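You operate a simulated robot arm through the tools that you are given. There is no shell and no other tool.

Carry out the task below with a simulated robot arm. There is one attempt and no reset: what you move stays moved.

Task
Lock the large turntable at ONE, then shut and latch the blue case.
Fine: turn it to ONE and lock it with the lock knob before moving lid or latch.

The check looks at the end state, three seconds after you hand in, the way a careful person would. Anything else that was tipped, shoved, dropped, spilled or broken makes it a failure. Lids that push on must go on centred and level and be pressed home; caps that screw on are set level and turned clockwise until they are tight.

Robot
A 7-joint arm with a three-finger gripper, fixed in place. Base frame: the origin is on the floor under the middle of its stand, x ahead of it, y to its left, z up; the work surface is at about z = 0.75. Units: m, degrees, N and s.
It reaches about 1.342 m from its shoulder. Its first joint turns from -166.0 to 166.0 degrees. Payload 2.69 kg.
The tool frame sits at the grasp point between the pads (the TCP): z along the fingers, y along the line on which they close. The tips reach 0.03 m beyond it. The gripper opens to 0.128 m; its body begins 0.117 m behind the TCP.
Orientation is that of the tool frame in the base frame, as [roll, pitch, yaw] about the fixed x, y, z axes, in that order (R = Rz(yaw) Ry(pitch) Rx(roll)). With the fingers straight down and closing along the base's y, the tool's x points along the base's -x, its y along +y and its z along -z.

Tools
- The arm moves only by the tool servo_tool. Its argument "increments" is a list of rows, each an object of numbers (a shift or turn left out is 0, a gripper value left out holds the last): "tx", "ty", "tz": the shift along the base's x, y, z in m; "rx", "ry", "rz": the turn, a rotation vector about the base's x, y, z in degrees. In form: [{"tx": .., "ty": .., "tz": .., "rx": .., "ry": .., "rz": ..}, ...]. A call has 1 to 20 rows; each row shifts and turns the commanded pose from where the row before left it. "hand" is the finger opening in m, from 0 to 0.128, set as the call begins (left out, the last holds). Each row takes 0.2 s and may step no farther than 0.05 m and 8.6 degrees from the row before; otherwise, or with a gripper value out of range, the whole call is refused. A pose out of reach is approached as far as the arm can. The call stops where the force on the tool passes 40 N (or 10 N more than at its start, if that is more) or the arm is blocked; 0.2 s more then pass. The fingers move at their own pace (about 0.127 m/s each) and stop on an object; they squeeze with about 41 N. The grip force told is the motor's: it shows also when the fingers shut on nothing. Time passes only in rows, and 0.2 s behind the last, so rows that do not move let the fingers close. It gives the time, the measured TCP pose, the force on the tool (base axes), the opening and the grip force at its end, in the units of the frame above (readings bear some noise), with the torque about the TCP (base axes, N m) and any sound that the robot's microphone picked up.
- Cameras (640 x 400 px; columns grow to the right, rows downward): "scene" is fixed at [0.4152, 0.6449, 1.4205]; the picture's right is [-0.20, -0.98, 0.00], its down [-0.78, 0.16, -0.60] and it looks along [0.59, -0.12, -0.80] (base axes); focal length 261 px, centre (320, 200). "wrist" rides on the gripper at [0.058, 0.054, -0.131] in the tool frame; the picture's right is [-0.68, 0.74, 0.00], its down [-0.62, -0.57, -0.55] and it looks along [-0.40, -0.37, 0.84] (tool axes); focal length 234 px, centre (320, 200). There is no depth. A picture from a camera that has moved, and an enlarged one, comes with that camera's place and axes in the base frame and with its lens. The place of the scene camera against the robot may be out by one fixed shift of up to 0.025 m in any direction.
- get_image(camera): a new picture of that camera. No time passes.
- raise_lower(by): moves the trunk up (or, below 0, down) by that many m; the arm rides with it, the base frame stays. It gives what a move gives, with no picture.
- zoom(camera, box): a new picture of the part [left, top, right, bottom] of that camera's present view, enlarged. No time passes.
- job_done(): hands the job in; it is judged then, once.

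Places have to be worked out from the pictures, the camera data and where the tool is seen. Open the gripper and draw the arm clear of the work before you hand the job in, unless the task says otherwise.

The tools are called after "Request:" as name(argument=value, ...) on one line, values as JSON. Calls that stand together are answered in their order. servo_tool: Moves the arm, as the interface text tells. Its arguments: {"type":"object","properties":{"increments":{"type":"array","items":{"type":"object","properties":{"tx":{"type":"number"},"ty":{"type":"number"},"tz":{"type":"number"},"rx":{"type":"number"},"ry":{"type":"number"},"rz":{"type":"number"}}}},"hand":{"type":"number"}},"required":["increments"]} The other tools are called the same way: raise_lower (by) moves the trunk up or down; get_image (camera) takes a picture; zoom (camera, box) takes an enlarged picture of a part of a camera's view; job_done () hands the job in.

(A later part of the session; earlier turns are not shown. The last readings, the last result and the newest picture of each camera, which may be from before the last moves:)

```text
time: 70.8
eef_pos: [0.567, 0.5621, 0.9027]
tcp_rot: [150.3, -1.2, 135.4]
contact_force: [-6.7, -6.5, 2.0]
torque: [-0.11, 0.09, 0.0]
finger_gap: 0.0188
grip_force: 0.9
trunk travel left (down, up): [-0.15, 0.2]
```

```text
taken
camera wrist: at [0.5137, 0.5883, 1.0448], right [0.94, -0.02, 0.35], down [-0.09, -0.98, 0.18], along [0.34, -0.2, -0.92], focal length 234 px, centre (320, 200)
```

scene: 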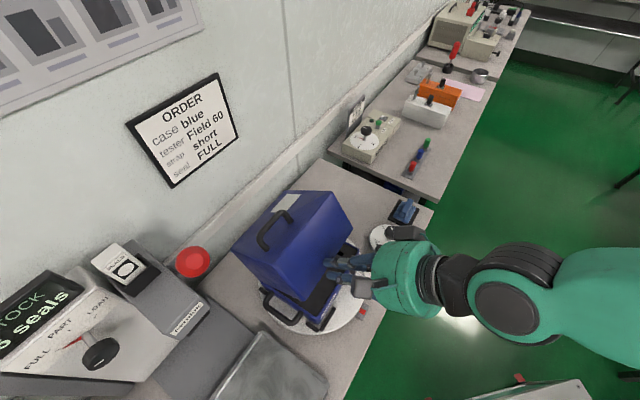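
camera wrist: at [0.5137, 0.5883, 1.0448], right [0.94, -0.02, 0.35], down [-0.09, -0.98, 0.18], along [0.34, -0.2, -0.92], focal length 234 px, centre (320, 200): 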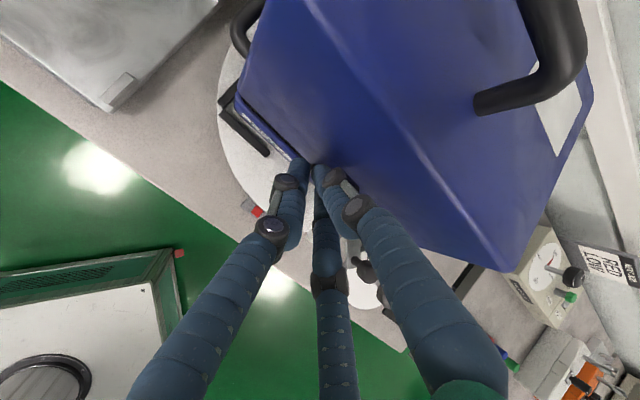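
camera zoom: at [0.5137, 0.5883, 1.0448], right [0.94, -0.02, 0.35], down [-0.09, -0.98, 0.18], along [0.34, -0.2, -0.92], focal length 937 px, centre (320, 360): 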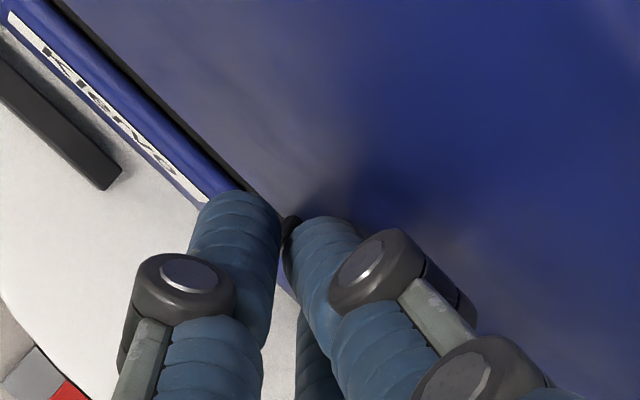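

Only a ~2–3 cm gap remains. I'll open the fingers and pull straight back (−u) to let the lid drop the last bit.

Request:
servo_tool(increments=[{}, {}], hand=0.036)

Request:
zoom(camera="wrist", box=[240, 100, 400, 220])

Request:
zoom(camera="scene", box=[230, 180, 430, 340])

```text
time: 71.4
eef_pos: [0.5668, 0.5642, 0.9046]
tcp_rot: [150.2, -1.2, 135.4]
contact_force: [-0.5, -1.6, 0.9]
torque: [-0.04, -0.02, 0.02]
finger_gap: 0.0412
grip_force: 0.1
trunk travel left (down, up): [-0.15, 0.2]
```

```text
3.33 times, centred on (320, 160) of wrist
camera zoom: at [0.5143, 0.5888, 1.0453], right [0.94, -0.02, 0.35], down [-0.09, -0.98, 0.18], along [0.34, -0.2, -0.92], focal length 781 px, centre (320, 333)
```

zoom: 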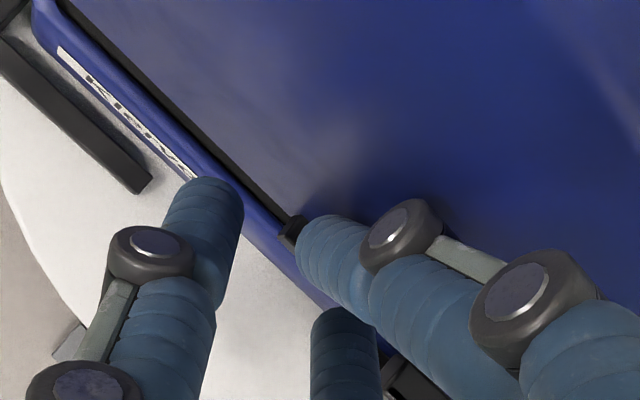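

```text
2.50 times, centred on (330, 260) of scene
camera zoom: at [0.4152, 0.6449, 1.4205], right [-0.2, -0.98, 0.0], down [-0.78, 0.16, -0.6], along [0.59, -0.12, -0.8], focal length 652 px, centre (295, 50)
```

zoom: 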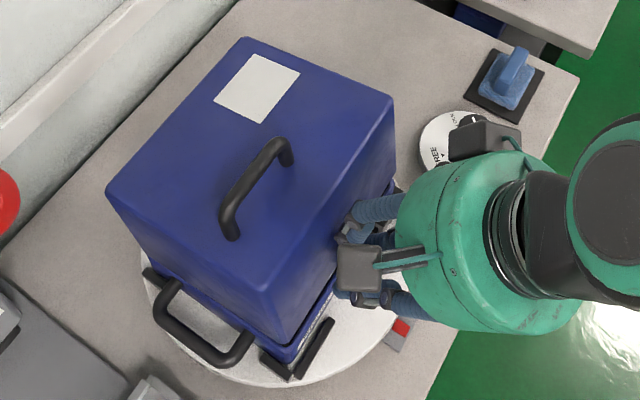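

The lid is nearly down and the lower fingers are clear in front. Pulling back now.

Request:
servo_tool(increments=[{"tx": -0.006, "ty": -0.006}, {"tx": -0.006, "ty": -0.006, "tz": 0.004}, {"tx": -0.006, "ty": -0.006, "tz": 0.006}, {"tx": -0.006, "ty": -0.006, "tz": 0.01}, {}])

Request:
get_image(camera="wrist")

Request:
get_image(camera="scene")

```text
time: 72.6
eef_pos: [0.5416, 0.5393, 0.9238]
tcp_rot: [150.3, -1.2, 135.5]
contact_force: [-0.2, 0.0, -0.4]
torque: [0.01, 0.0, -0.01]
finger_gap: 0.0356
grip_force: 0.0
trunk travel left (down, up): [-0.15, 0.2]
```

```text
taken
camera wrist: at [0.4895, 0.5647, 1.0655], right [0.94, -0.02, 0.35], down [-0.09, -0.98, 0.18], along [0.34, -0.2, -0.92], focal length 234 px, centre (320, 200)
```

wrist: 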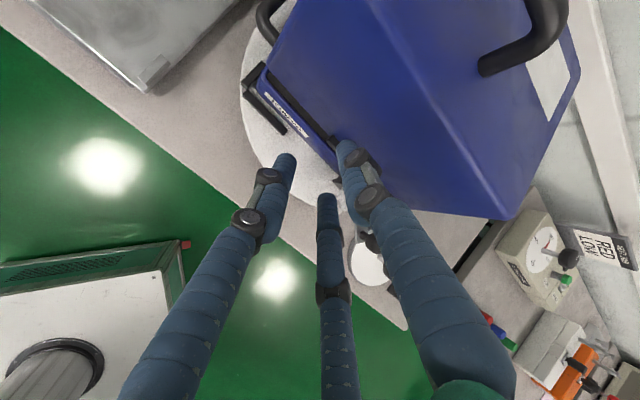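

```text
taken
```

scene: 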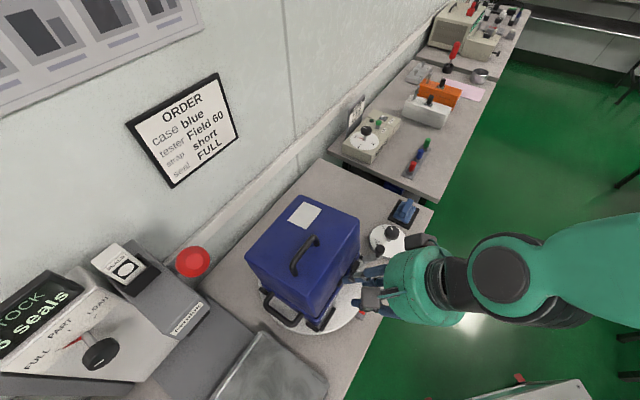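

The lid stays about 10° open by hinge friction. I'll back off, straighten the gripper, and go above the lid to press it down.

Request:
servo_tool(increments=[{"tx": -0.012, "ty": -0.012, "tz": 0.02}, {"tx": -0.01, "ty": -0.01, "tz": 0.025, "rx": -3.5, "ry": 3.5}, {"tz": 0.03, "rx": -3.5, "ry": 3.5}, {"tz": 0.03, "rx": -3.5, "ry": 3.5}, {"tz": 0.03, "rx": -3.5, "ry": 3.5}, {"tz": 0.02, "rx": -3.5, "ry": 3.5}, {"rx": -3.5, "ry": 3.5}, {}], hand=0.1)

Request:
get_image(camera="wrist")

Request:
zoom(camera="scene", box=[230, 190, 400, 340])

```text
time: 74.4
eef_pos: [0.5219, 0.5213, 1.0742]
tcp_rot: [179.9, -1.2, 134.8]
contact_force: [0.9, -0.2, -0.5]
torque: [-0.04, -0.01, 0.0]
finger_gap: 0.1001
grip_force: 0.1
out of reach, approached as far as the arm can: row 2
trunk travel left (down, up): [-0.15, 0.2]
```

```text
taken
camera wrist: at [0.5215, 0.5986, 1.2071], right [1.0, 0.04, -0.02], down [0.04, -0.84, 0.54], along [0.01, -0.54, -0.84], focal length 234 px, centre (320, 200)
```

wrist: 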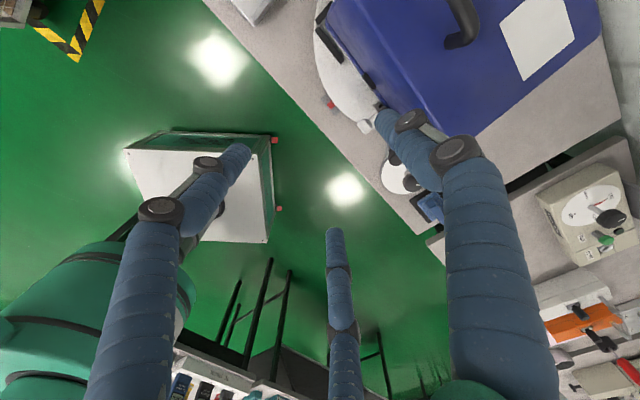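

```text
2.67 times, centred on (315, 265) of scene
camera zoom: at [0.4152, 0.6449, 1.4205], right [-0.2, -0.98, 0.0], down [-0.78, 0.16, -0.6], along [0.59, -0.12, -0.8], focal length 695 px, centre (333, 27)
```

zoom: 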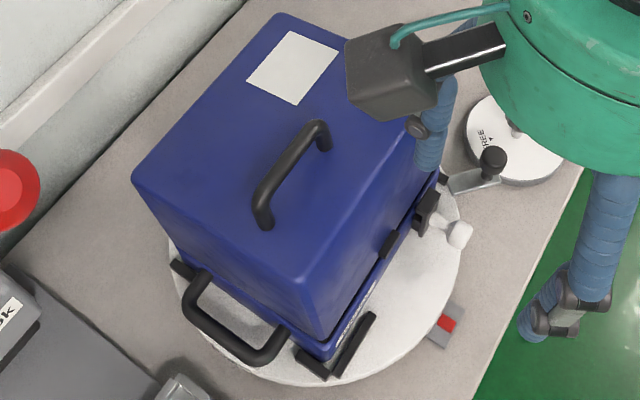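

The lid is nearly shut, catch left of the latch hook as expected. I'll close the fist, rotate so that no finger faces the carry handle, and move above the lid's front strip (u≈0.832).

Request:
servo_tool(increments=[{"tz": 0.01, "rz": 7.5}, {"tx": 0.01, "ty": 0.007, "rz": 7.5}, {"tx": 0.012, "ty": 0.0075, "rz": 7.5}, {"tx": 0.012, "ty": 0.0075, "rz": 7.5}, {"tx": 0.012, "ty": 0.0075, "rz": 7.5}, {"tx": 0.012, "ty": 0.0075, "rz": 7.5}, {"tx": 0.012, "ty": 0.0075, "rz": 7.5}, {"tx": 0.0106, "ty": 0.0084, "rz": 7.5}, {}], hand=0.0)

Request:
get_image(camera="wrist")

Request:
zoom(camera="scene", box=[230, 150, 430, 340])

```text
time: 76.4
eef_pos: [0.6022, 0.5743, 1.0846]
tcp_rot: [180.0, -1.3, -165.1]
contact_force: [-0.2, -0.1, 0.5]
torque: [-0.01, 0.0, -0.02]
finger_gap: 0.0025
grip_force: 31.2
trunk travel left (down, up): [-0.15, 0.2]
```

```text
taken
camera wrist: at [0.5353, 0.6118, 1.2179], right [0.46, 0.89, -0.01], down [0.75, -0.39, 0.53], along [0.47, -0.26, -0.84], focal length 234 px, centre (320, 200)
```

wrist: 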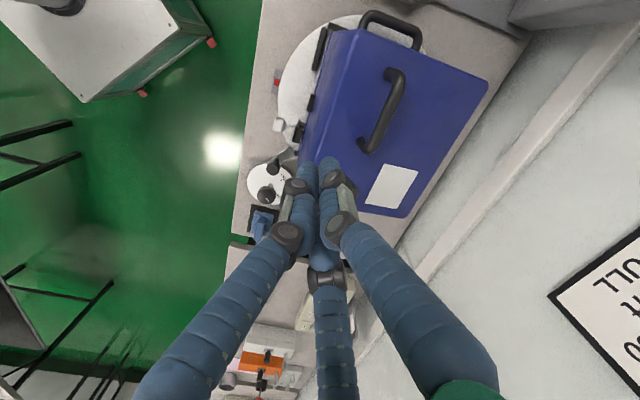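

```text
2.11 times, centred on (330, 245) of scene
camera zoom: at [0.4152, 0.6449, 1.4205], right [-0.2, -0.98, 0.0], down [-0.78, 0.16, -0.6], along [0.59, -0.12, -0.8], focal length 549 px, centre (299, 105)
```

zoom: 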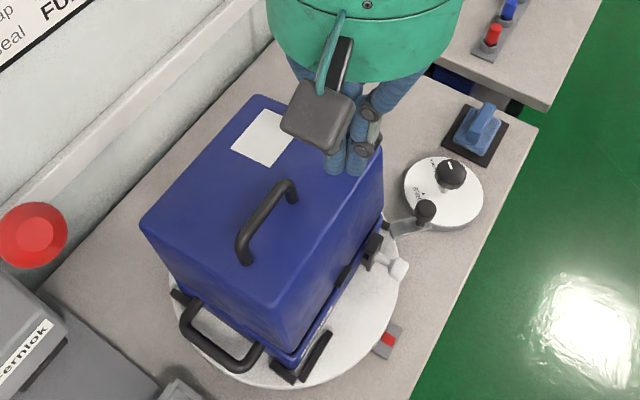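

The carry handle spans w≈−0.06…0.02 at u≈0.877, so I'll press at w≈0.06, u≈0.85 to avoid it. Moving there and descending slowly to contact.

Request:
servo_tool(increments=[{"tx": 0.0138, "ty": -0.0052}, {"tx": 0.0138, "ty": -0.0052}, {"tx": 0.0137, "ty": -0.0053}, {"tz": -0.03}, {"tz": -0.03}, {"tz": -0.01}, {}])

Request:
get_image(camera="wrist")

Request:
zoom(camera="scene", box=[230, 150, 430, 340])

```text
time: 78.0
eef_pos: [0.6452, 0.5589, 1.0154]
tcp_rot: [-179.9, -1.2, -165.1]
contact_force: [0.4, -0.3, 0.1]
torque: [0.02, -0.01, 0.0]
finger_gap: 0.0019
grip_force: 31.5
trunk travel left (down, up): [-0.15, 0.2]
```

```text
taken
camera wrist: at [0.5768, 0.5959, 1.1479], right [0.47, 0.88, -0.01], down [0.75, -0.39, 0.53], along [0.47, -0.26, -0.84], focal length 234 px, centre (320, 200)
```

wrist: 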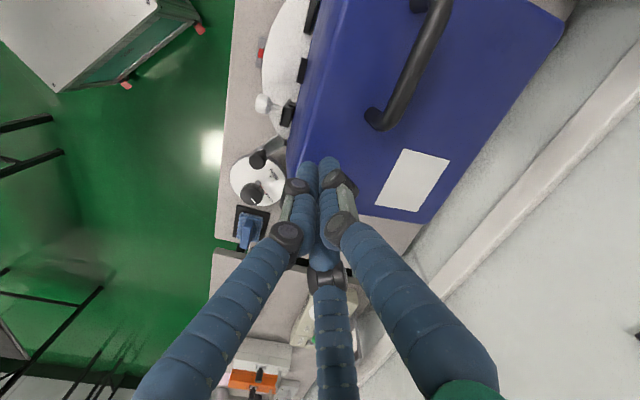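

```text
2.11 times, centred on (330, 245) of scene
camera zoom: at [0.4152, 0.6449, 1.4205], right [-0.2, -0.98, 0.0], down [-0.78, 0.16, -0.6], along [0.59, -0.12, -0.8], focal length 549 px, centre (299, 105)
```

zoom: 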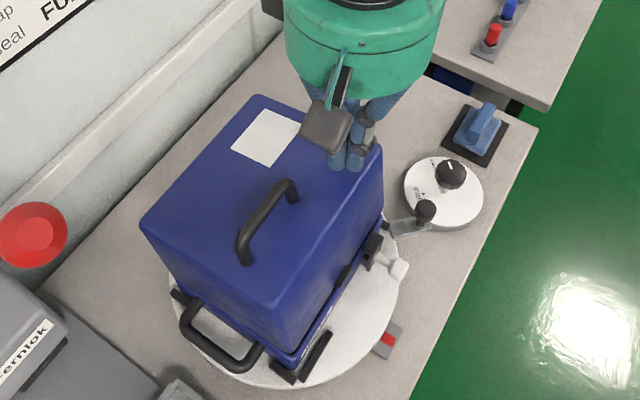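

The fist is above the lid's front-right strip. Descending in small steps to press the lid shut.

Request:
servo_tool(increments=[{"tz": -0.006}, {"tz": -0.006}, {"tz": -0.005}, {"tz": -0.005}, {"tz": -0.005}])

Request:
zoom(camera="scene", box=[230, 190, 400, 340])

```text
time: 79.2
eef_pos: [0.6451, 0.5593, 0.9883]
tcp_rot: [180.0, -1.3, -165.1]
contact_force: [0.6, 0.1, -0.1]
torque: [0.02, -0.04, -0.01]
finger_gap: 0.0023
grip_force: 31.7
trunk travel left (down, up): [-0.15, 0.2]
```

```text
2.67 times, centred on (315, 265) of scene
camera zoom: at [0.4152, 0.6449, 1.4205], right [-0.2, -0.98, 0.0], down [-0.78, 0.16, -0.6], along [0.59, -0.12, -0.8], focal length 695 px, centre (333, 27)
```

zoom: 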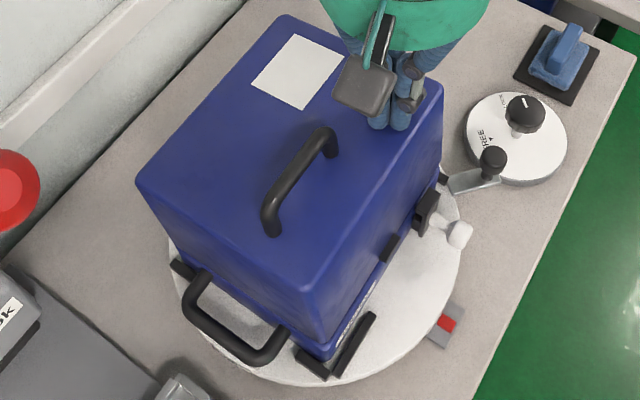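

The lid yields with practically no force. Continuing to press until I feel it seat.

Request:
servo_tool(increments=[{"tz": -0.004}, {"tz": -0.004}, {"tz": -0.003}])

Request:
zoom(camera="scene", box=[300, 240, 380, 340])

```text
time: 80.0
eef_pos: [0.6442, 0.559, 0.9773]
tcp_rot: [-180.0, -1.1, -165.1]
contact_force: [0.2, -0.1, 0.5]
torque: [0.01, 0.02, 0.0]
finger_gap: 0.0019
grip_force: 31.4
trunk travel left (down, up): [-0.15, 0.2]
```

```text
4.00 times, centred on (340, 290) of scene
camera zoom: at [0.4152, 0.6449, 1.4205], right [-0.2, -0.98, 0.0], down [-0.78, 0.16, -0.6], along [0.59, -0.12, -0.8], focal length 1043 px, centre (240, -160)
```

zoom: 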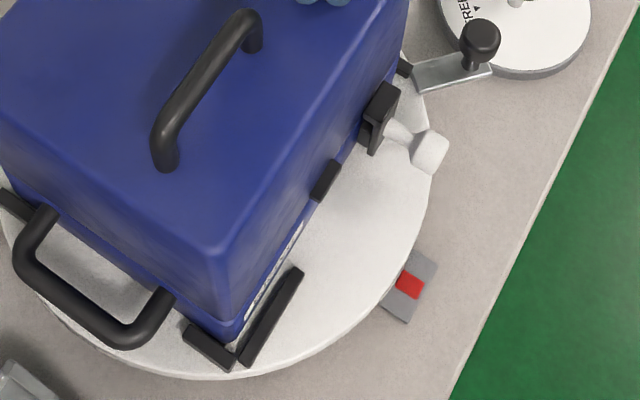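

Request:
servo_tool(increments=[{"tz": -0.003}, {"tz": -0.003}, {"tz": -0.003}])

Request:
zoom(camera="scene", box=[300, 240, 380, 340])

Request:
get_image(camera="wrist")

```text
time: 80.8
eef_pos: [0.645, 0.5596, 0.9711]
tcp_rot: [179.9, -1.1, -165.1]
contact_force: [-5.5, -5.4, 16.4]
torque: [-0.21, -0.13, -0.08]
finger_gap: 0.002
grip_force: 31.4
trunk travel left (down, up): [-0.15, 0.2]
```

```text
4.00 times, centred on (340, 290) of scene
camera zoom: at [0.4152, 0.6449, 1.4205], right [-0.2, -0.98, 0.0], down [-0.78, 0.16, -0.6], along [0.59, -0.12, -0.8], focal length 1043 px, centre (240, -160)
```

zoom: 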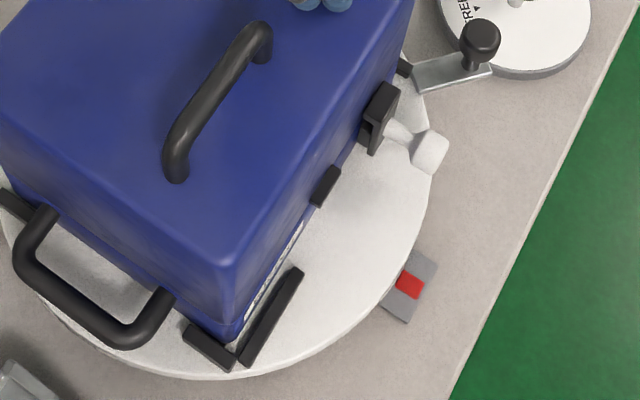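

```text
taken
camera wrist: at [0.5765, 0.5959, 1.1029], right [0.47, 0.88, -0.01], down [0.75, -0.39, 0.54], along [0.47, -0.26, -0.84], focal length 234 px, centre (320, 200)
```

wrist: 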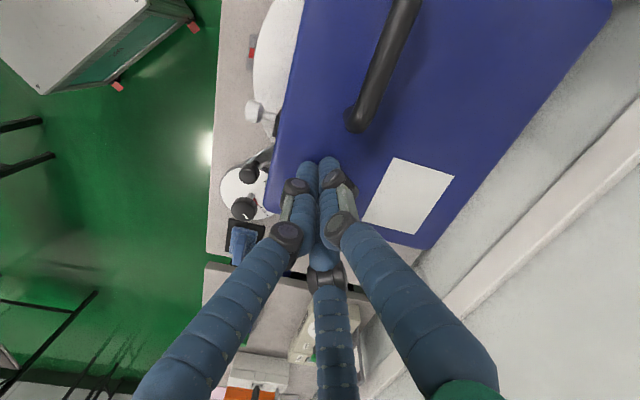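

There's now 16 N of resistance: the lid seems seated. I'll add a tiny bit more press, then lift and inspect the seam from the front.

Request:
servo_tool(increments=[{"tz": -0.001}, {}])

Request:
servo_tool(increments=[{"tz": 0.01}, {"tz": 0.03}, {"tz": 0.03}, {"tz": 0.03}, {"tx": -0.02, "ty": -0.02, "rz": 7.5}, {"tx": -0.02, "ty": -0.02, "rz": 7.5}, {"tx": -0.02, "ty": -0.02, "rz": 7.5}, {"tx": -0.02, "ty": -0.02, "rz": 7.5}, {"tx": -0.02, "ty": -0.02, "rz": 7.5}, {"tx": -0.02, "ty": -0.02, "rz": 7.5}, {"tx": -0.02, "ty": -0.01, "rz": 7.5}, {"tx": -0.02, "ty": -0.005, "rz": 7.5}, {"tz": -0.02, "rz": 7.5}, {"tz": -0.02, "rz": 7.5}, {}], hand=0.128)

Request:
get_image(camera="wrist")

Request:
get_image(camera="scene")

```text
time: 81.4
eef_pos: [0.6447, 0.5581, 0.9703]
tcp_rot: [179.9, -1.2, -165.3]
contact_force: [-3.9, -3.9, 27.8]
torque: [-0.12, -0.16, 0.0]
finger_gap: 0.006
grip_force: 31.5
trunk travel left (down, up): [-0.15, 0.2]
```

```text
time: 84.6
eef_pos: [0.485, 0.4235, 1.0273]
tcp_rot: [-179.9, -1.3, -90.1]
contact_force: [-0.2, 0.6, -1.1]
torque: [-0.04, 0.02, 0.01]
finger_gap: 0.128
grip_force: 0.0
trunk travel left (down, up): [-0.15, 0.2]
```

```text
taken
camera wrist: at [0.4308, 0.3677, 1.1602], right [-0.74, 0.68, -0.01], down [0.57, 0.63, 0.53], along [0.37, 0.39, -0.84], focal length 234 px, centre (320, 200)
```

wrist: 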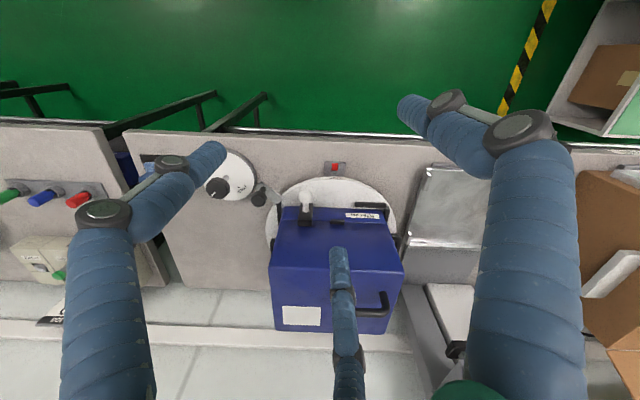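

```text
taken
```

scene: 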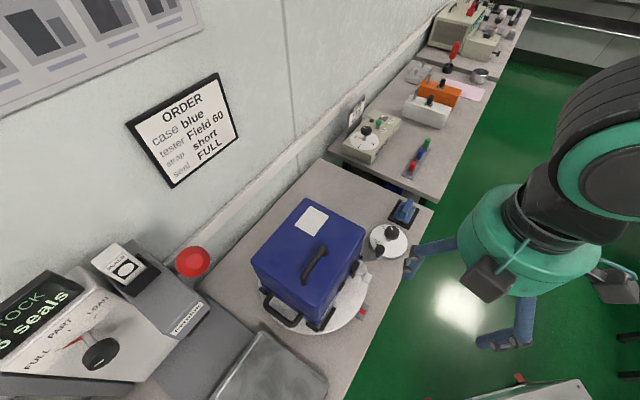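

Request:
zoom(camera="wrist", box=[250, 150, 410, 260])

Request:
zoom(camera="wrist", box=[280, 180, 360, 240])

Request:
zoom(camera="scene", box=[300, 240, 390, 340])

```text
3.64 times, centred on (330, 205) of wrist
camera zoom: at [0.4308, 0.3677, 1.1602], right [-0.74, 0.68, -0.01], down [0.57, 0.63, 0.53], along [0.37, 0.39, -0.84], focal length 852 px, centre (284, 182)
```

zoom: 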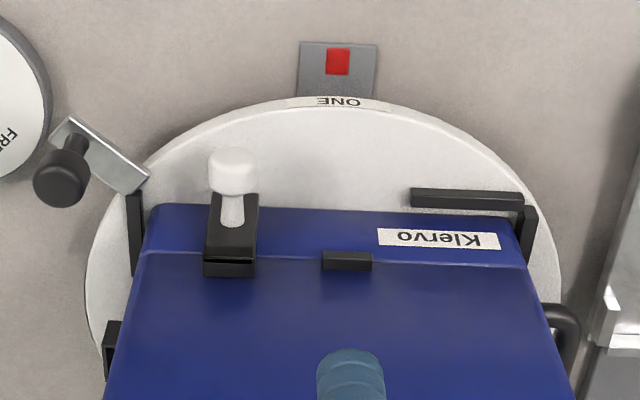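

```text
6.67 times, centred on (320, 210) of wrist
camera zoom: at [0.4308, 0.3677, 1.1602], right [-0.74, 0.68, -0.01], down [0.57, 0.63, 0.53], along [0.37, 0.39, -0.84], focal length 1561 px, centre (320, 133)
```

zoom: 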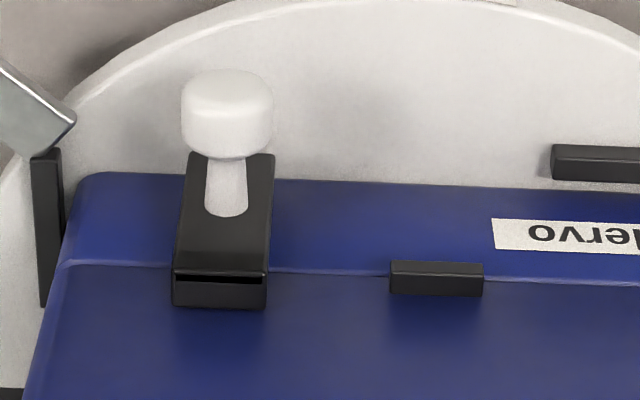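

```text
4.00 times, centred on (345, 290) of scene
camera zoom: at [0.4152, 0.6449, 1.4205], right [-0.2, -0.98, 0.0], down [-0.78, 0.16, -0.6], along [0.59, -0.12, -0.8], focal length 1043 px, centre (220, -160)
```

zoom: 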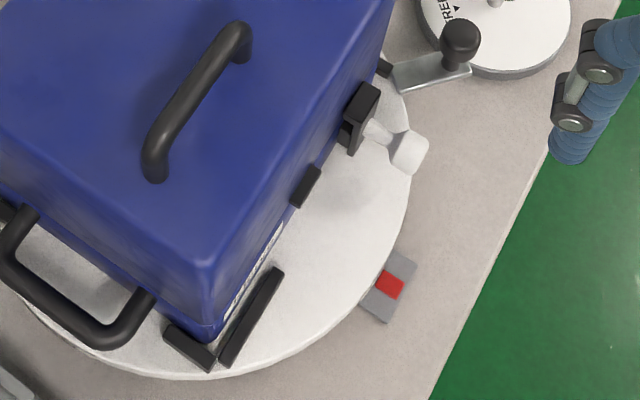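

The lid is closed flush (clean seam) and ONE is still at the index. The latch must slide ≈55 mm toward −w so its slotted hook covers the catch. I'll move above the white latch knob (≈(0.590, 0.499, 0.827)) with yaw −165°, so two fingers flank it along w.

Request:
servo_tool(increments=[{"tx": 0.01, "ty": 0.007, "rz": -7.5}, {"tx": 0.01, "ty": 0.007, "rz": -7.5}, {"tx": 0.01, "ty": 0.007, "rz": -7.5}, {"tx": 0.01, "ty": 0.007, "rz": -7.5}, {"tx": 0.01, "ty": 0.007, "rz": -7.5}, {"tx": 0.01, "ty": 0.007, "rz": -7.5}, {"tx": 0.01, "ty": 0.007, "rz": -7.5}, {"tx": 0.01, "ty": 0.007, "rz": -7.5}, {"tx": 0.01, "ty": 0.007, "rz": -7.5}, {"tx": 0.01, "ty": 0.007, "rz": -7.5}, {}], hand=0.06)

Request:
servo_tool(increments=[{"rx": 3.5, "ry": -3.5}, {"rx": 3.5, "ry": -3.5}, {"rx": 3.5, "ry": -3.5}, {"rx": 3.6, "ry": -3.6}, {}])

Request:
get_image(camera="wrist")

Request:
get_image(camera="scene")

```text
time: 87.0
eef_pos: [0.5847, 0.4938, 1.0263]
tcp_rot: [180.0, -1.3, -165.3]
contact_force: [-0.3, 0.2, -0.2]
torque: [0.0, 0.0, 0.01]
finger_gap: 0.0603
grip_force: 0.2
trunk travel left (down, up): [-0.15, 0.2]
```

```text
time: 88.2
eef_pos: [0.5847, 0.4944, 1.0257]
tcp_rot: [169.8, 16.0, -166.7]
contact_force: [0.4, 0.6, -0.4]
torque: [0.03, -0.02, 0.01]
finger_gap: 0.06
grip_force: 0.0
trunk travel left (down, up): [-0.15, 0.2]
```

```text
taken
camera wrist: at [0.4857, 0.4997, 1.1448], right [0.43, 0.85, 0.31], down [0.61, -0.53, 0.59], along [0.67, -0.06, -0.74], focal length 234 px, centre (320, 200)
```

wrist: 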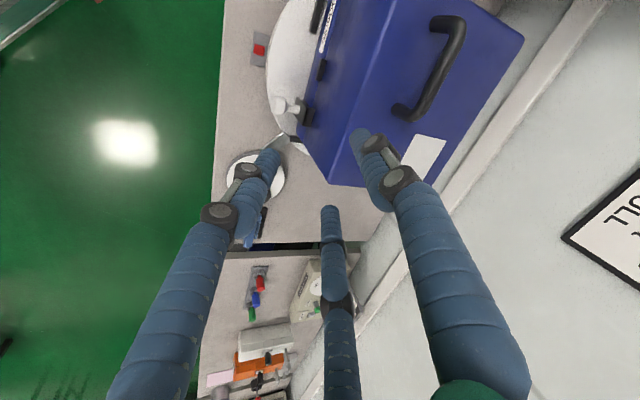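

```text
taken
```

scene: 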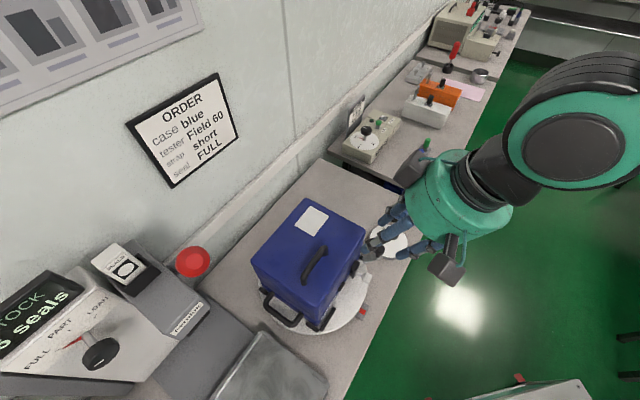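

Request:
zoom(camera="wrist", box=[250, 70, 350, 140])

```text
5.71 times, centred on (300, 105) of wrist
camera zoom: at [0.4857, 0.4997, 1.1448], right [0.43, 0.85, 0.31], down [0.61, -0.53, 0.59], along [0.67, -0.06, -0.74], focal length 1338 px, centre (434, 743)
```

zoom: 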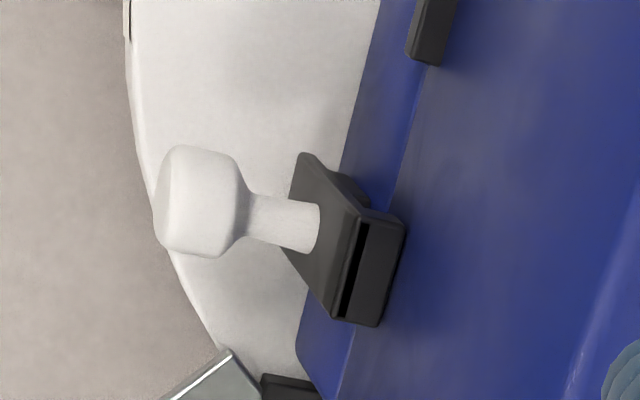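

The view shows the latch clearly: white knob head at ≈(u 0.773, w 0.064, z 0.827), hook with catch to its −w side. The TCP is already above it; I'll narrow to 0.05 and descend part way, then check.

Request:
servo_tool(increments=[{"tz": -0.03}, {"tz": -0.03}, {"tz": -0.03}, {"tz": -0.03}, {"tz": -0.01}, {}], hand=0.05)

Request:
get_image(camera="wrist")

Request:
zoom(camera="wrist", box=[240, 110, 400, 230])

Request:
get_image(camera="scene")

```text
time: 89.6
eef_pos: [0.5861, 0.4947, 0.8958]
tcp_rot: [169.7, 15.9, -166.5]
contact_force: [-0.5, 0.5, 0.3]
torque: [-0.02, 0.01, 0.01]
finger_gap: 0.05
grip_force: 0.0
trunk travel left (down, up): [-0.15, 0.2]
```

```text
taken
camera wrist: at [0.4863, 0.501, 1.014], right [0.43, 0.85, 0.31], down [0.61, -0.53, 0.59], along [0.67, -0.06, -0.74], focal length 234 px, centre (320, 200)
```

wrist: 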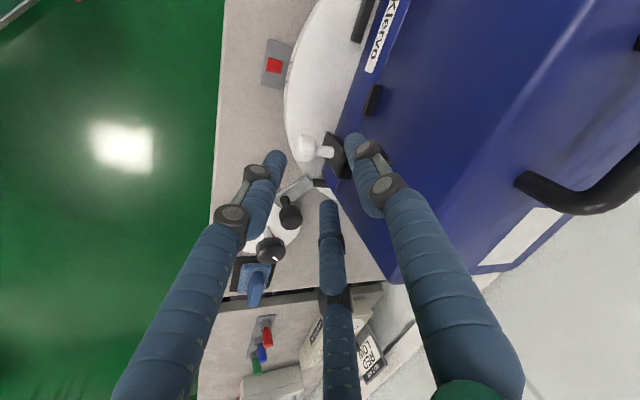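

```text
3.33 times, centred on (320, 170) of wrist
camera zoom: at [0.4863, 0.501, 1.014], right [0.43, 0.85, 0.31], down [0.61, -0.53, 0.59], along [0.67, -0.06, -0.74], focal length 781 px, centre (320, 300)
```

zoom: 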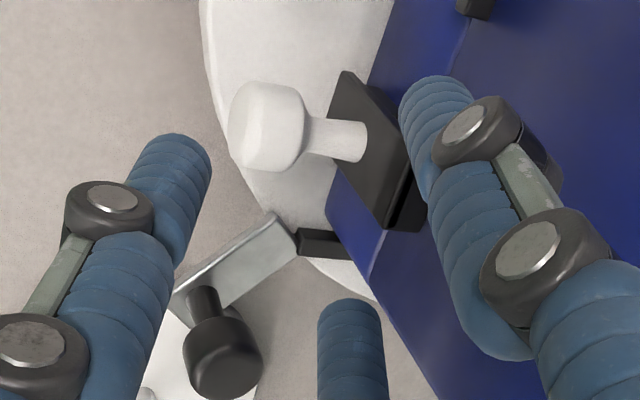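

```text
taken
```

scene: 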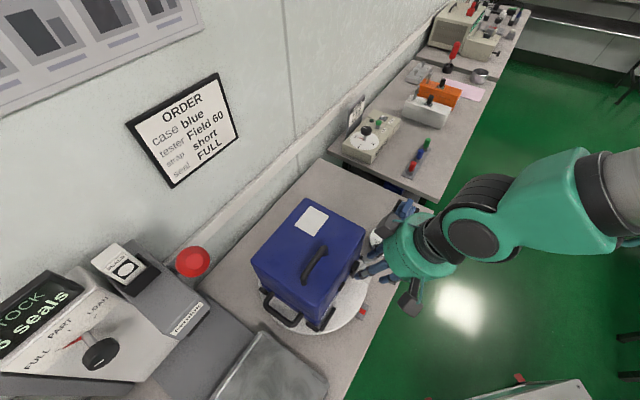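

Fingers bracket the knob; it's ≈3.5 mm toward +w of their centre. I'll correct and descend to z≈0.838.

Request:
servo_tool(increments=[{"tx": 0.0025, "ty": -0.0025}, {"tz": -0.015}, {"tz": -0.015}, {"tz": -0.014}, {"tz": -0.012}, {}])

Request:
zoom(camera="wrist", box=[240, 110, 400, 230])

Request:
zoom(camera="scene", box=[320, 220, 440, 320])

```text
time: 91.0
eef_pos: [0.5859, 0.491, 0.8417]
tcp_rot: [169.6, 15.9, -166.5]
contact_force: [0.2, 0.7, -0.4]
torque: [0.01, 0.04, 0.05]
finger_gap: 0.0504
grip_force: 0.1
trunk travel left (down, up): [-0.15, 0.2]
```

```text
3.33 times, centred on (320, 170) of wrist
camera zoom: at [0.4881, 0.4978, 0.9582], right [0.43, 0.85, 0.31], down [0.61, -0.53, 0.59], along [0.67, -0.06, -0.74], focal length 781 px, centre (320, 300)
```

zoom: 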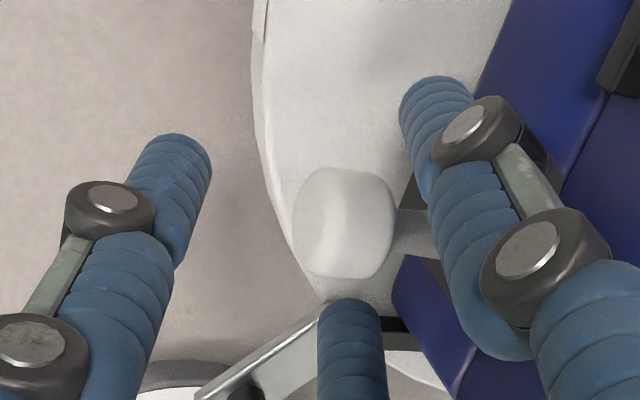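

```text
4.00 times, centred on (380, 270) of scene
camera zoom: at [0.4152, 0.6449, 1.4205], right [-0.2, -0.98, 0.0], down [-0.78, 0.16, -0.6], along [0.59, -0.12, -0.8], focal length 1043 px, centre (80, -80)
```

zoom: 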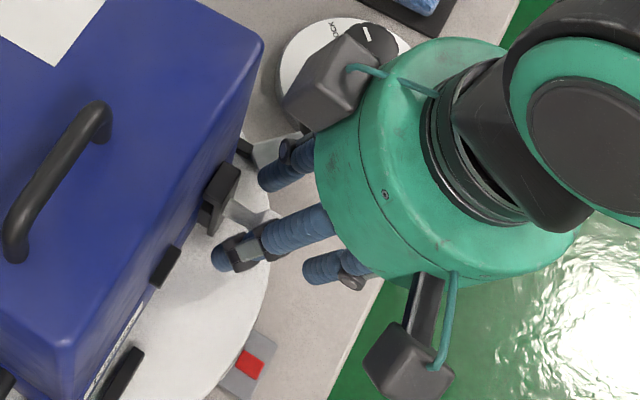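

The knob head is well inside the fingers. I'll go 3 mm lower and close on it.

Request:
servo_tool(increments=[{"tz": -0.003}, {}])

Request:
servo_tool(increments=[{}, {}, {}], hand=0.012)

Request:
zoom(camera="wrist", box=[240, 110, 400, 230])

```text
time: 91.6
eef_pos: [0.5868, 0.4908, 0.8384]
tcp_rot: [169.8, 15.8, -166.5]
contact_force: [-0.2, -1.2, -0.4]
torque: [0.01, 0.0, -0.05]
finger_gap: 0.0501
grip_force: 0.1
trunk travel left (down, up): [-0.15, 0.2]
```

```text
time: 92.4
eef_pos: [0.5874, 0.4923, 0.8373]
tcp_rot: [169.6, 16.0, -166.4]
contact_force: [3.7, 4.3, 4.0]
torque: [0.01, -0.02, -0.06]
finger_gap: 0.0205
grip_force: 40.6
trunk travel left (down, up): [-0.15, 0.2]
```

```text
3.33 times, centred on (320, 170) of wrist
camera zoom: at [0.4885, 0.4981, 0.9554], right [0.43, 0.85, 0.31], down [0.61, -0.53, 0.59], along [0.67, -0.06, -0.74], focal length 781 px, centre (320, 300)
```

zoom: 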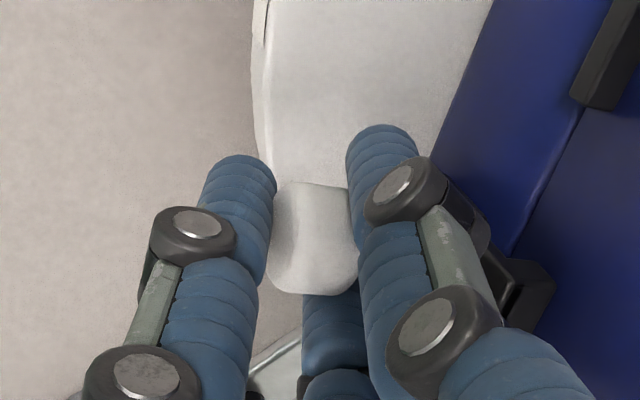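

The knob is held (gap 0.0205). Now a small test slide of 6 mm toward −w.

Request:
servo_tool(increments=[{"tx": -0.0021, "ty": 0.0021}, {"tx": -0.0021, "ty": 0.0021}, {}])

Request:
zoom(camera="wrist", box=[240, 110, 400, 230])

```text
time: 93.2
eef_pos: [0.5829, 0.4957, 0.8373]
tcp_rot: [169.6, 15.9, -166.6]
contact_force: [4.8, -0.4, 6.1]
torque: [-0.07, -0.01, -0.11]
finger_gap: 0.0205
grip_force: 41.4
trunk travel left (down, up): [-0.15, 0.2]
```

```text
3.33 times, centred on (320, 170) of wrist
camera zoom: at [0.4842, 0.5015, 0.9554], right [0.43, 0.85, 0.31], down [0.61, -0.53, 0.59], along [0.67, -0.06, -0.74], focal length 781 px, centre (320, 300)
```

zoom: 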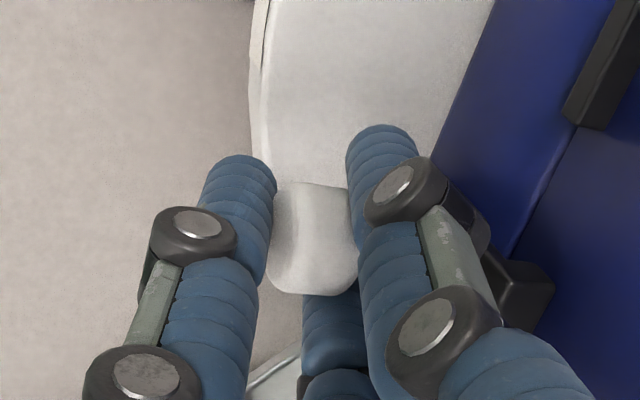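

The latch slides freely with the knob. Continuing 35 mm toward the catch.

Request:
servo_tool(increments=[{"tx": -0.0035, "ty": 0.0035}, {"tx": -0.0035, "ty": 0.0035}, {"tx": -0.0035, "ty": 0.0035}, {"tx": -0.0035, "ty": 0.0035}, {"tx": -0.0035, "ty": 0.0035}, {"tx": -0.0035, "ty": 0.0035}, {"tx": -0.0035, "ty": 0.0035}, {}])

Request:
zoom(camera="wrist", box=[240, 110, 400, 230])

Request:
zoom(camera="scene", box=[300, 220, 420, 340])

```text
time: 95.0
eef_pos: [0.5574, 0.5197, 0.8377]
tcp_rot: [169.7, 15.9, -166.6]
contact_force: [3.3, -0.7, 3.2]
torque: [-0.19, 0.2, -0.05]
finger_gap: 0.0201
grip_force: 41.0
trunk travel left (down, up): [-0.15, 0.2]
```

```text
3.33 times, centred on (320, 170) of wrist
camera zoom: at [0.4593, 0.5261, 0.9553], right [0.43, 0.85, 0.31], down [0.61, -0.53, 0.59], along [0.66, -0.06, -0.74], focal length 781 px, centre (320, 300)
```

zoom: 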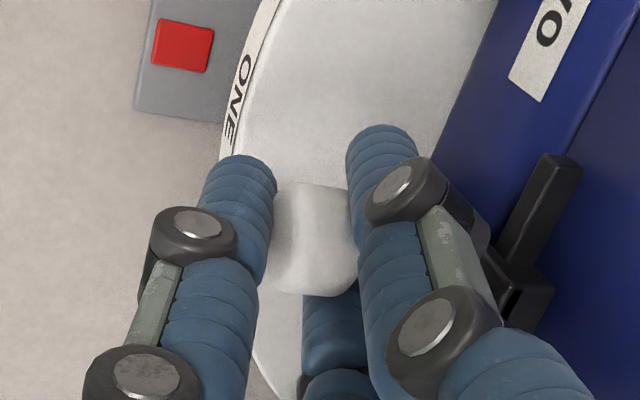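

```text
3.33 times, centred on (360, 280) of scene
camera zoom: at [0.4152, 0.6449, 1.4205], right [-0.2, -0.98, 0.0], down [-0.78, 0.16, -0.6], along [0.59, -0.12, -0.8], focal length 869 px, centre (187, -67)
```

zoom: 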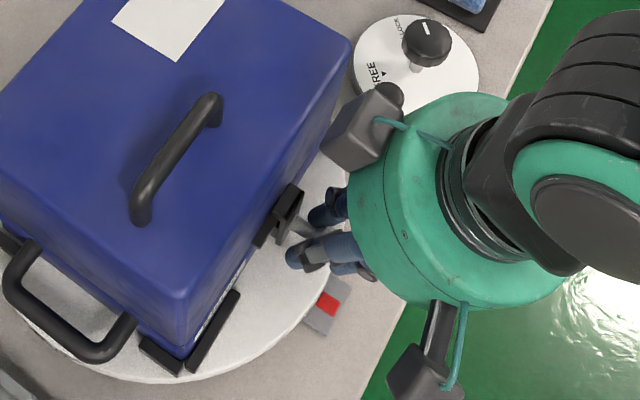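

Slid ≈41 mm; the catch is just about to enter the hook. I continue in small steps watching the force.

Request:
servo_tool(increments=[{"tx": -0.0025, "ty": 0.0025}, {"tx": -0.0025, "ty": 0.0025}, {}])

Request:
zoom(camera="wrist", box=[320, 130, 400, 190])

Request:
zoom(camera="scene", box=[330, 260, 390, 310])

```text
time: 95.8
eef_pos: [0.5528, 0.5255, 0.8383]
tcp_rot: [169.7, 15.9, -166.6]
contact_force: [2.5, -2.0, -0.6]
torque: [-0.29, 0.28, -0.04]
finger_gap: 0.0201
grip_force: 40.7
trunk travel left (down, up): [-0.15, 0.2]
```

```text
6.67 times, centred on (360, 160) of wrist
camera zoom: at [0.4546, 0.5312, 0.9553], right [0.43, 0.85, 0.31], down [0.61, -0.53, 0.59], along [0.66, -0.06, -0.74], focal length 1561 px, centre (53, 467)
```

zoom: 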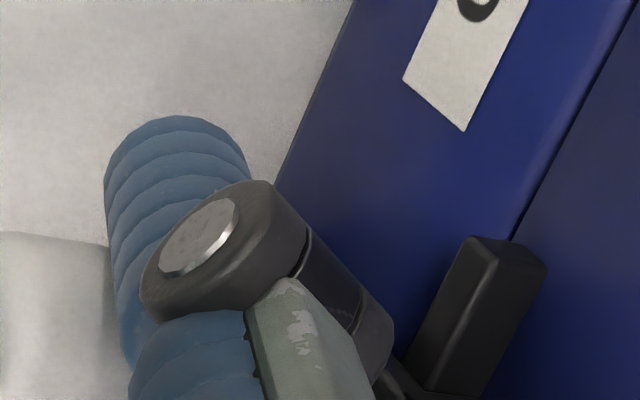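

```text
8.00 times, centred on (360, 285) of scene
camera zoom: at [0.4152, 0.6449, 1.4205], right [-0.2, -0.98, 0.0], down [-0.78, 0.16, -0.6], along [0.59, -0.12, -0.8], focal length 2086 px, centre (0, -480)
```

zoom: 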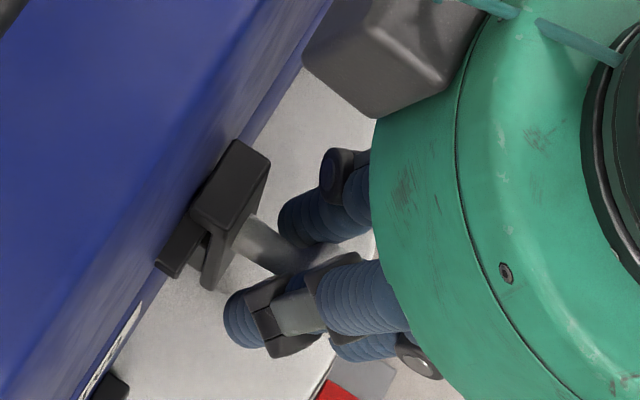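

The hook is now starting to pass over the catch, with low force; ≈20 mm remain until centred. Continuing 10 mm.

Request:
servo_tool(increments=[{"tx": -0.0024, "ty": 0.0024}, {"tx": -0.0024, "ty": 0.0024}, {"tx": -0.0024, "ty": 0.0024}, {}])

Request:
zoom(camera="scene", box=[330, 260, 390, 310])

Request:
zoom(camera="wrist", box=[320, 130, 400, 210])

```text
time: 96.8
eef_pos: [0.5478, 0.5323, 0.8367]
tcp_rot: [169.8, 15.9, -166.5]
contact_force: [2.0, -2.4, -0.5]
torque: [-0.4, 0.4, 0.02]
finger_gap: 0.0203
grip_force: 41.1
trunk travel left (down, up): [-0.15, 0.2]
```

```text
8.00 times, centred on (360, 285) of scene
camera zoom: at [0.4152, 0.6449, 1.4205], right [-0.2, -0.98, 0.0], down [-0.78, 0.16, -0.6], along [0.59, -0.12, -0.8], focal length 2086 px, centre (0, -480)
```

zoom: 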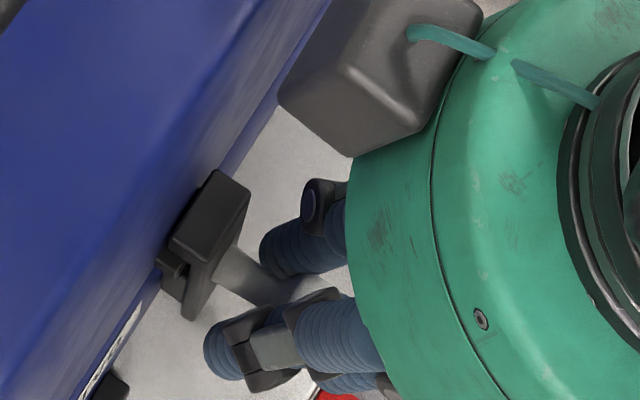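

```text
5.00 times, centred on (360, 170) of wrist
camera zoom: at [0.4474, 0.5387, 0.9554], right [0.43, 0.85, 0.31], down [0.61, -0.53, 0.59], along [0.66, -0.06, -0.74], focal length 1171 px, centre (120, 350)
```

zoom: 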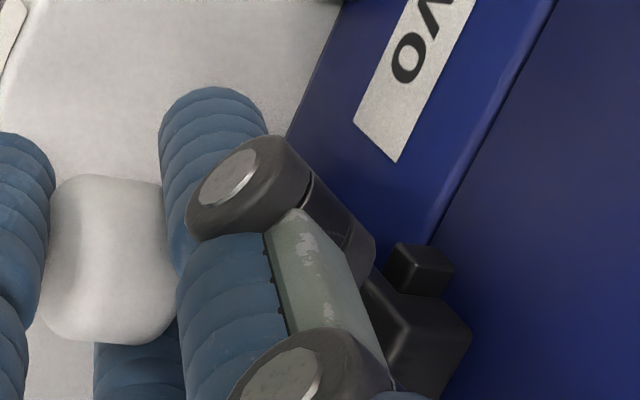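

The hook now covers most of the catch. Continuing to the centred position.

Request:
servo_tool(increments=[{"tx": -0.0022, "ty": 0.0022}, {"tx": -0.0022, "ty": 0.0022}, {}])

Request:
zoom(camera="scene", box=[330, 260, 390, 310])

Request:
zoom(camera="wrist", box=[320, 130, 400, 210])

```text
time: 97.6
eef_pos: [0.5434, 0.535, 0.8375]
tcp_rot: [169.7, 15.9, -166.6]
contact_force: [12.3, -11.7, 0.1]
torque: [-0.53, -0.19, -0.24]
finger_gap: 0.0204
grip_force: 40.8
trunk travel left (down, up): [-0.15, 0.2]
```

```text
8.00 times, centred on (360, 285) of scene
camera zoom: at [0.4152, 0.6449, 1.4205], right [-0.2, -0.98, 0.0], down [-0.78, 0.16, -0.6], along [0.59, -0.12, -0.8], focal length 2086 px, centre (0, -480)
```

zoom: 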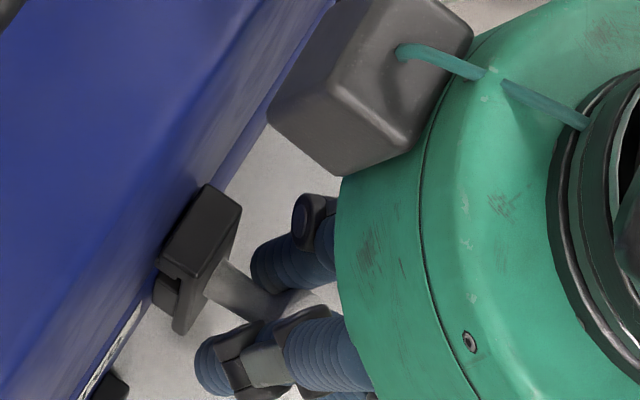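

```text
5.00 times, centred on (360, 170) of wrist
camera zoom: at [0.4439, 0.5422, 0.9554], right [0.43, 0.85, 0.31], down [0.61, -0.53, 0.59], along [0.66, -0.06, -0.74], focal length 1171 px, centre (120, 350)
```

zoom: 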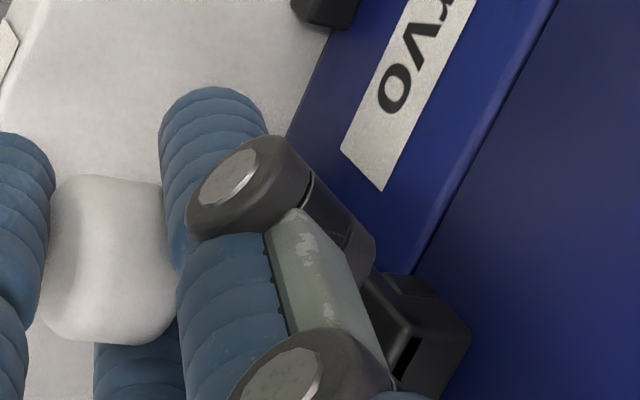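

Resistance has risen to ≈17 N — either the end stop or a detent. I'll push a little further (2–3 mm) to see whether it clicks or is solid.

Request:
servo_tool(increments=[{"tx": -0.0011, "ty": 0.0011}, {}])

Request:
zoom(camera="scene", box=[330, 260, 390, 310])

```text
time: 98.2
eef_pos: [0.5424, 0.5373, 0.8374]
tcp_rot: [169.7, 15.9, -166.5]
contact_force: [15.3, -19.7, 1.3]
torque: [-0.81, -0.18, -0.4]
finger_gap: 0.0206
grip_force: 40.9
trunk travel left (down, up): [-0.15, 0.2]
```

```text
8.00 times, centred on (360, 285) of scene
camera zoom: at [0.4152, 0.6449, 1.4205], right [-0.2, -0.98, 0.0], down [-0.78, 0.16, -0.6], along [0.59, -0.12, -0.8], focal length 2086 px, centre (0, -480)
```

zoom: 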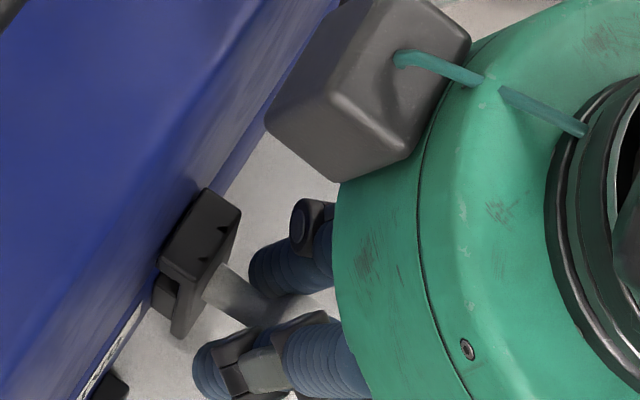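

The force climbs (25 N) with almost no motion: it's at its end stop. I'll unload slightly, open the hand, and lift to inspect.

Request:
servo_tool(increments=[{"tx": 0.0012, "ty": -0.0014}, {}])

Request:
servo_tool(increments=[{}, {}], hand=0.05)

Request:
servo_tool(increments=[{"tz": 0.01}, {"tz": 0.02}, {"tz": 0.03}, {"tz": 0.03}, {"tz": 0.03}, {}])

Request:
get_image(camera="wrist")

Request:
zoom(camera="wrist", box=[240, 60, 400, 180])

Request:
get_image(camera="scene")

```text
time: 98.8
eef_pos: [0.5406, 0.5365, 0.8373]
tcp_rot: [169.7, 15.9, -166.6]
contact_force: [5.1, -8.7, 0.1]
torque: [-0.23, 0.21, 0.03]
finger_gap: 0.0201
grip_force: 41.0
trunk travel left (down, up): [-0.15, 0.2]
```

```text
time: 99.4
eef_pos: [0.5425, 0.5353, 0.8369]
tcp_rot: [169.6, 15.9, -166.5]
contact_force: [0.8, -0.6, -0.5]
torque: [-0.01, 0.02, 0.01]
finger_gap: 0.0502
grip_force: 0.0
trunk travel left (down, up): [-0.15, 0.2]
```

```text
time: 100.8
eef_pos: [0.542, 0.5352, 0.9592]
tcp_rot: [169.6, 15.9, -166.5]
contact_force: [0.3, 0.6, 1.1]
torque: [0.0, 0.0, 0.0]
finger_gap: 0.0499
grip_force: 0.0
trunk travel left (down, up): [-0.15, 0.2]
```

```text
taken
camera wrist: at [0.4427, 0.5419, 1.0759], right [0.43, 0.85, 0.31], down [0.61, -0.53, 0.59], along [0.67, -0.06, -0.74], focal length 234 px, centre (320, 200)
```

wrist: 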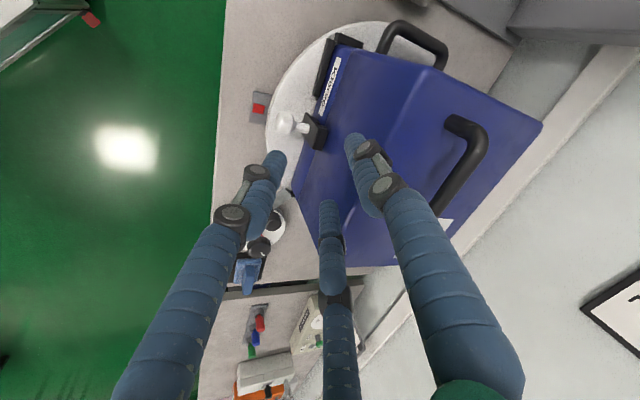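

```text
3.33 times, centred on (320, 120) of wrist
camera zoom: at [0.4427, 0.5419, 1.0759], right [0.43, 0.85, 0.31], down [0.61, -0.53, 0.59], along [0.67, -0.06, -0.74], focal length 781 px, centre (320, 467)
```

zoom: 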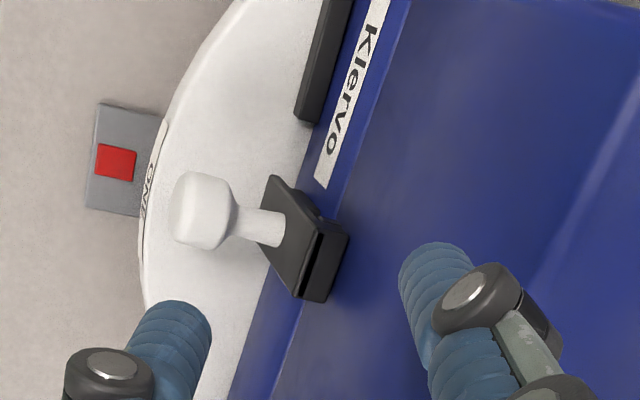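

```text
taken
```

scene: 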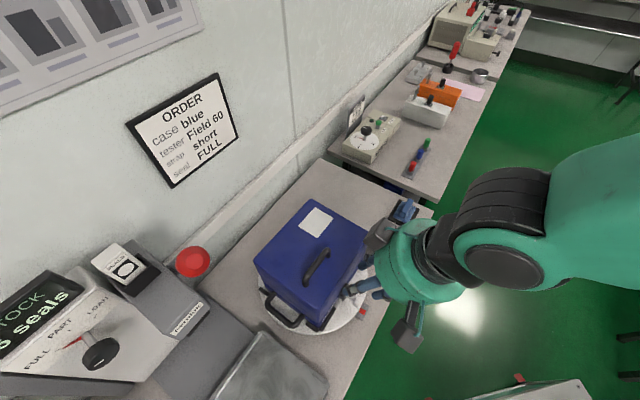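

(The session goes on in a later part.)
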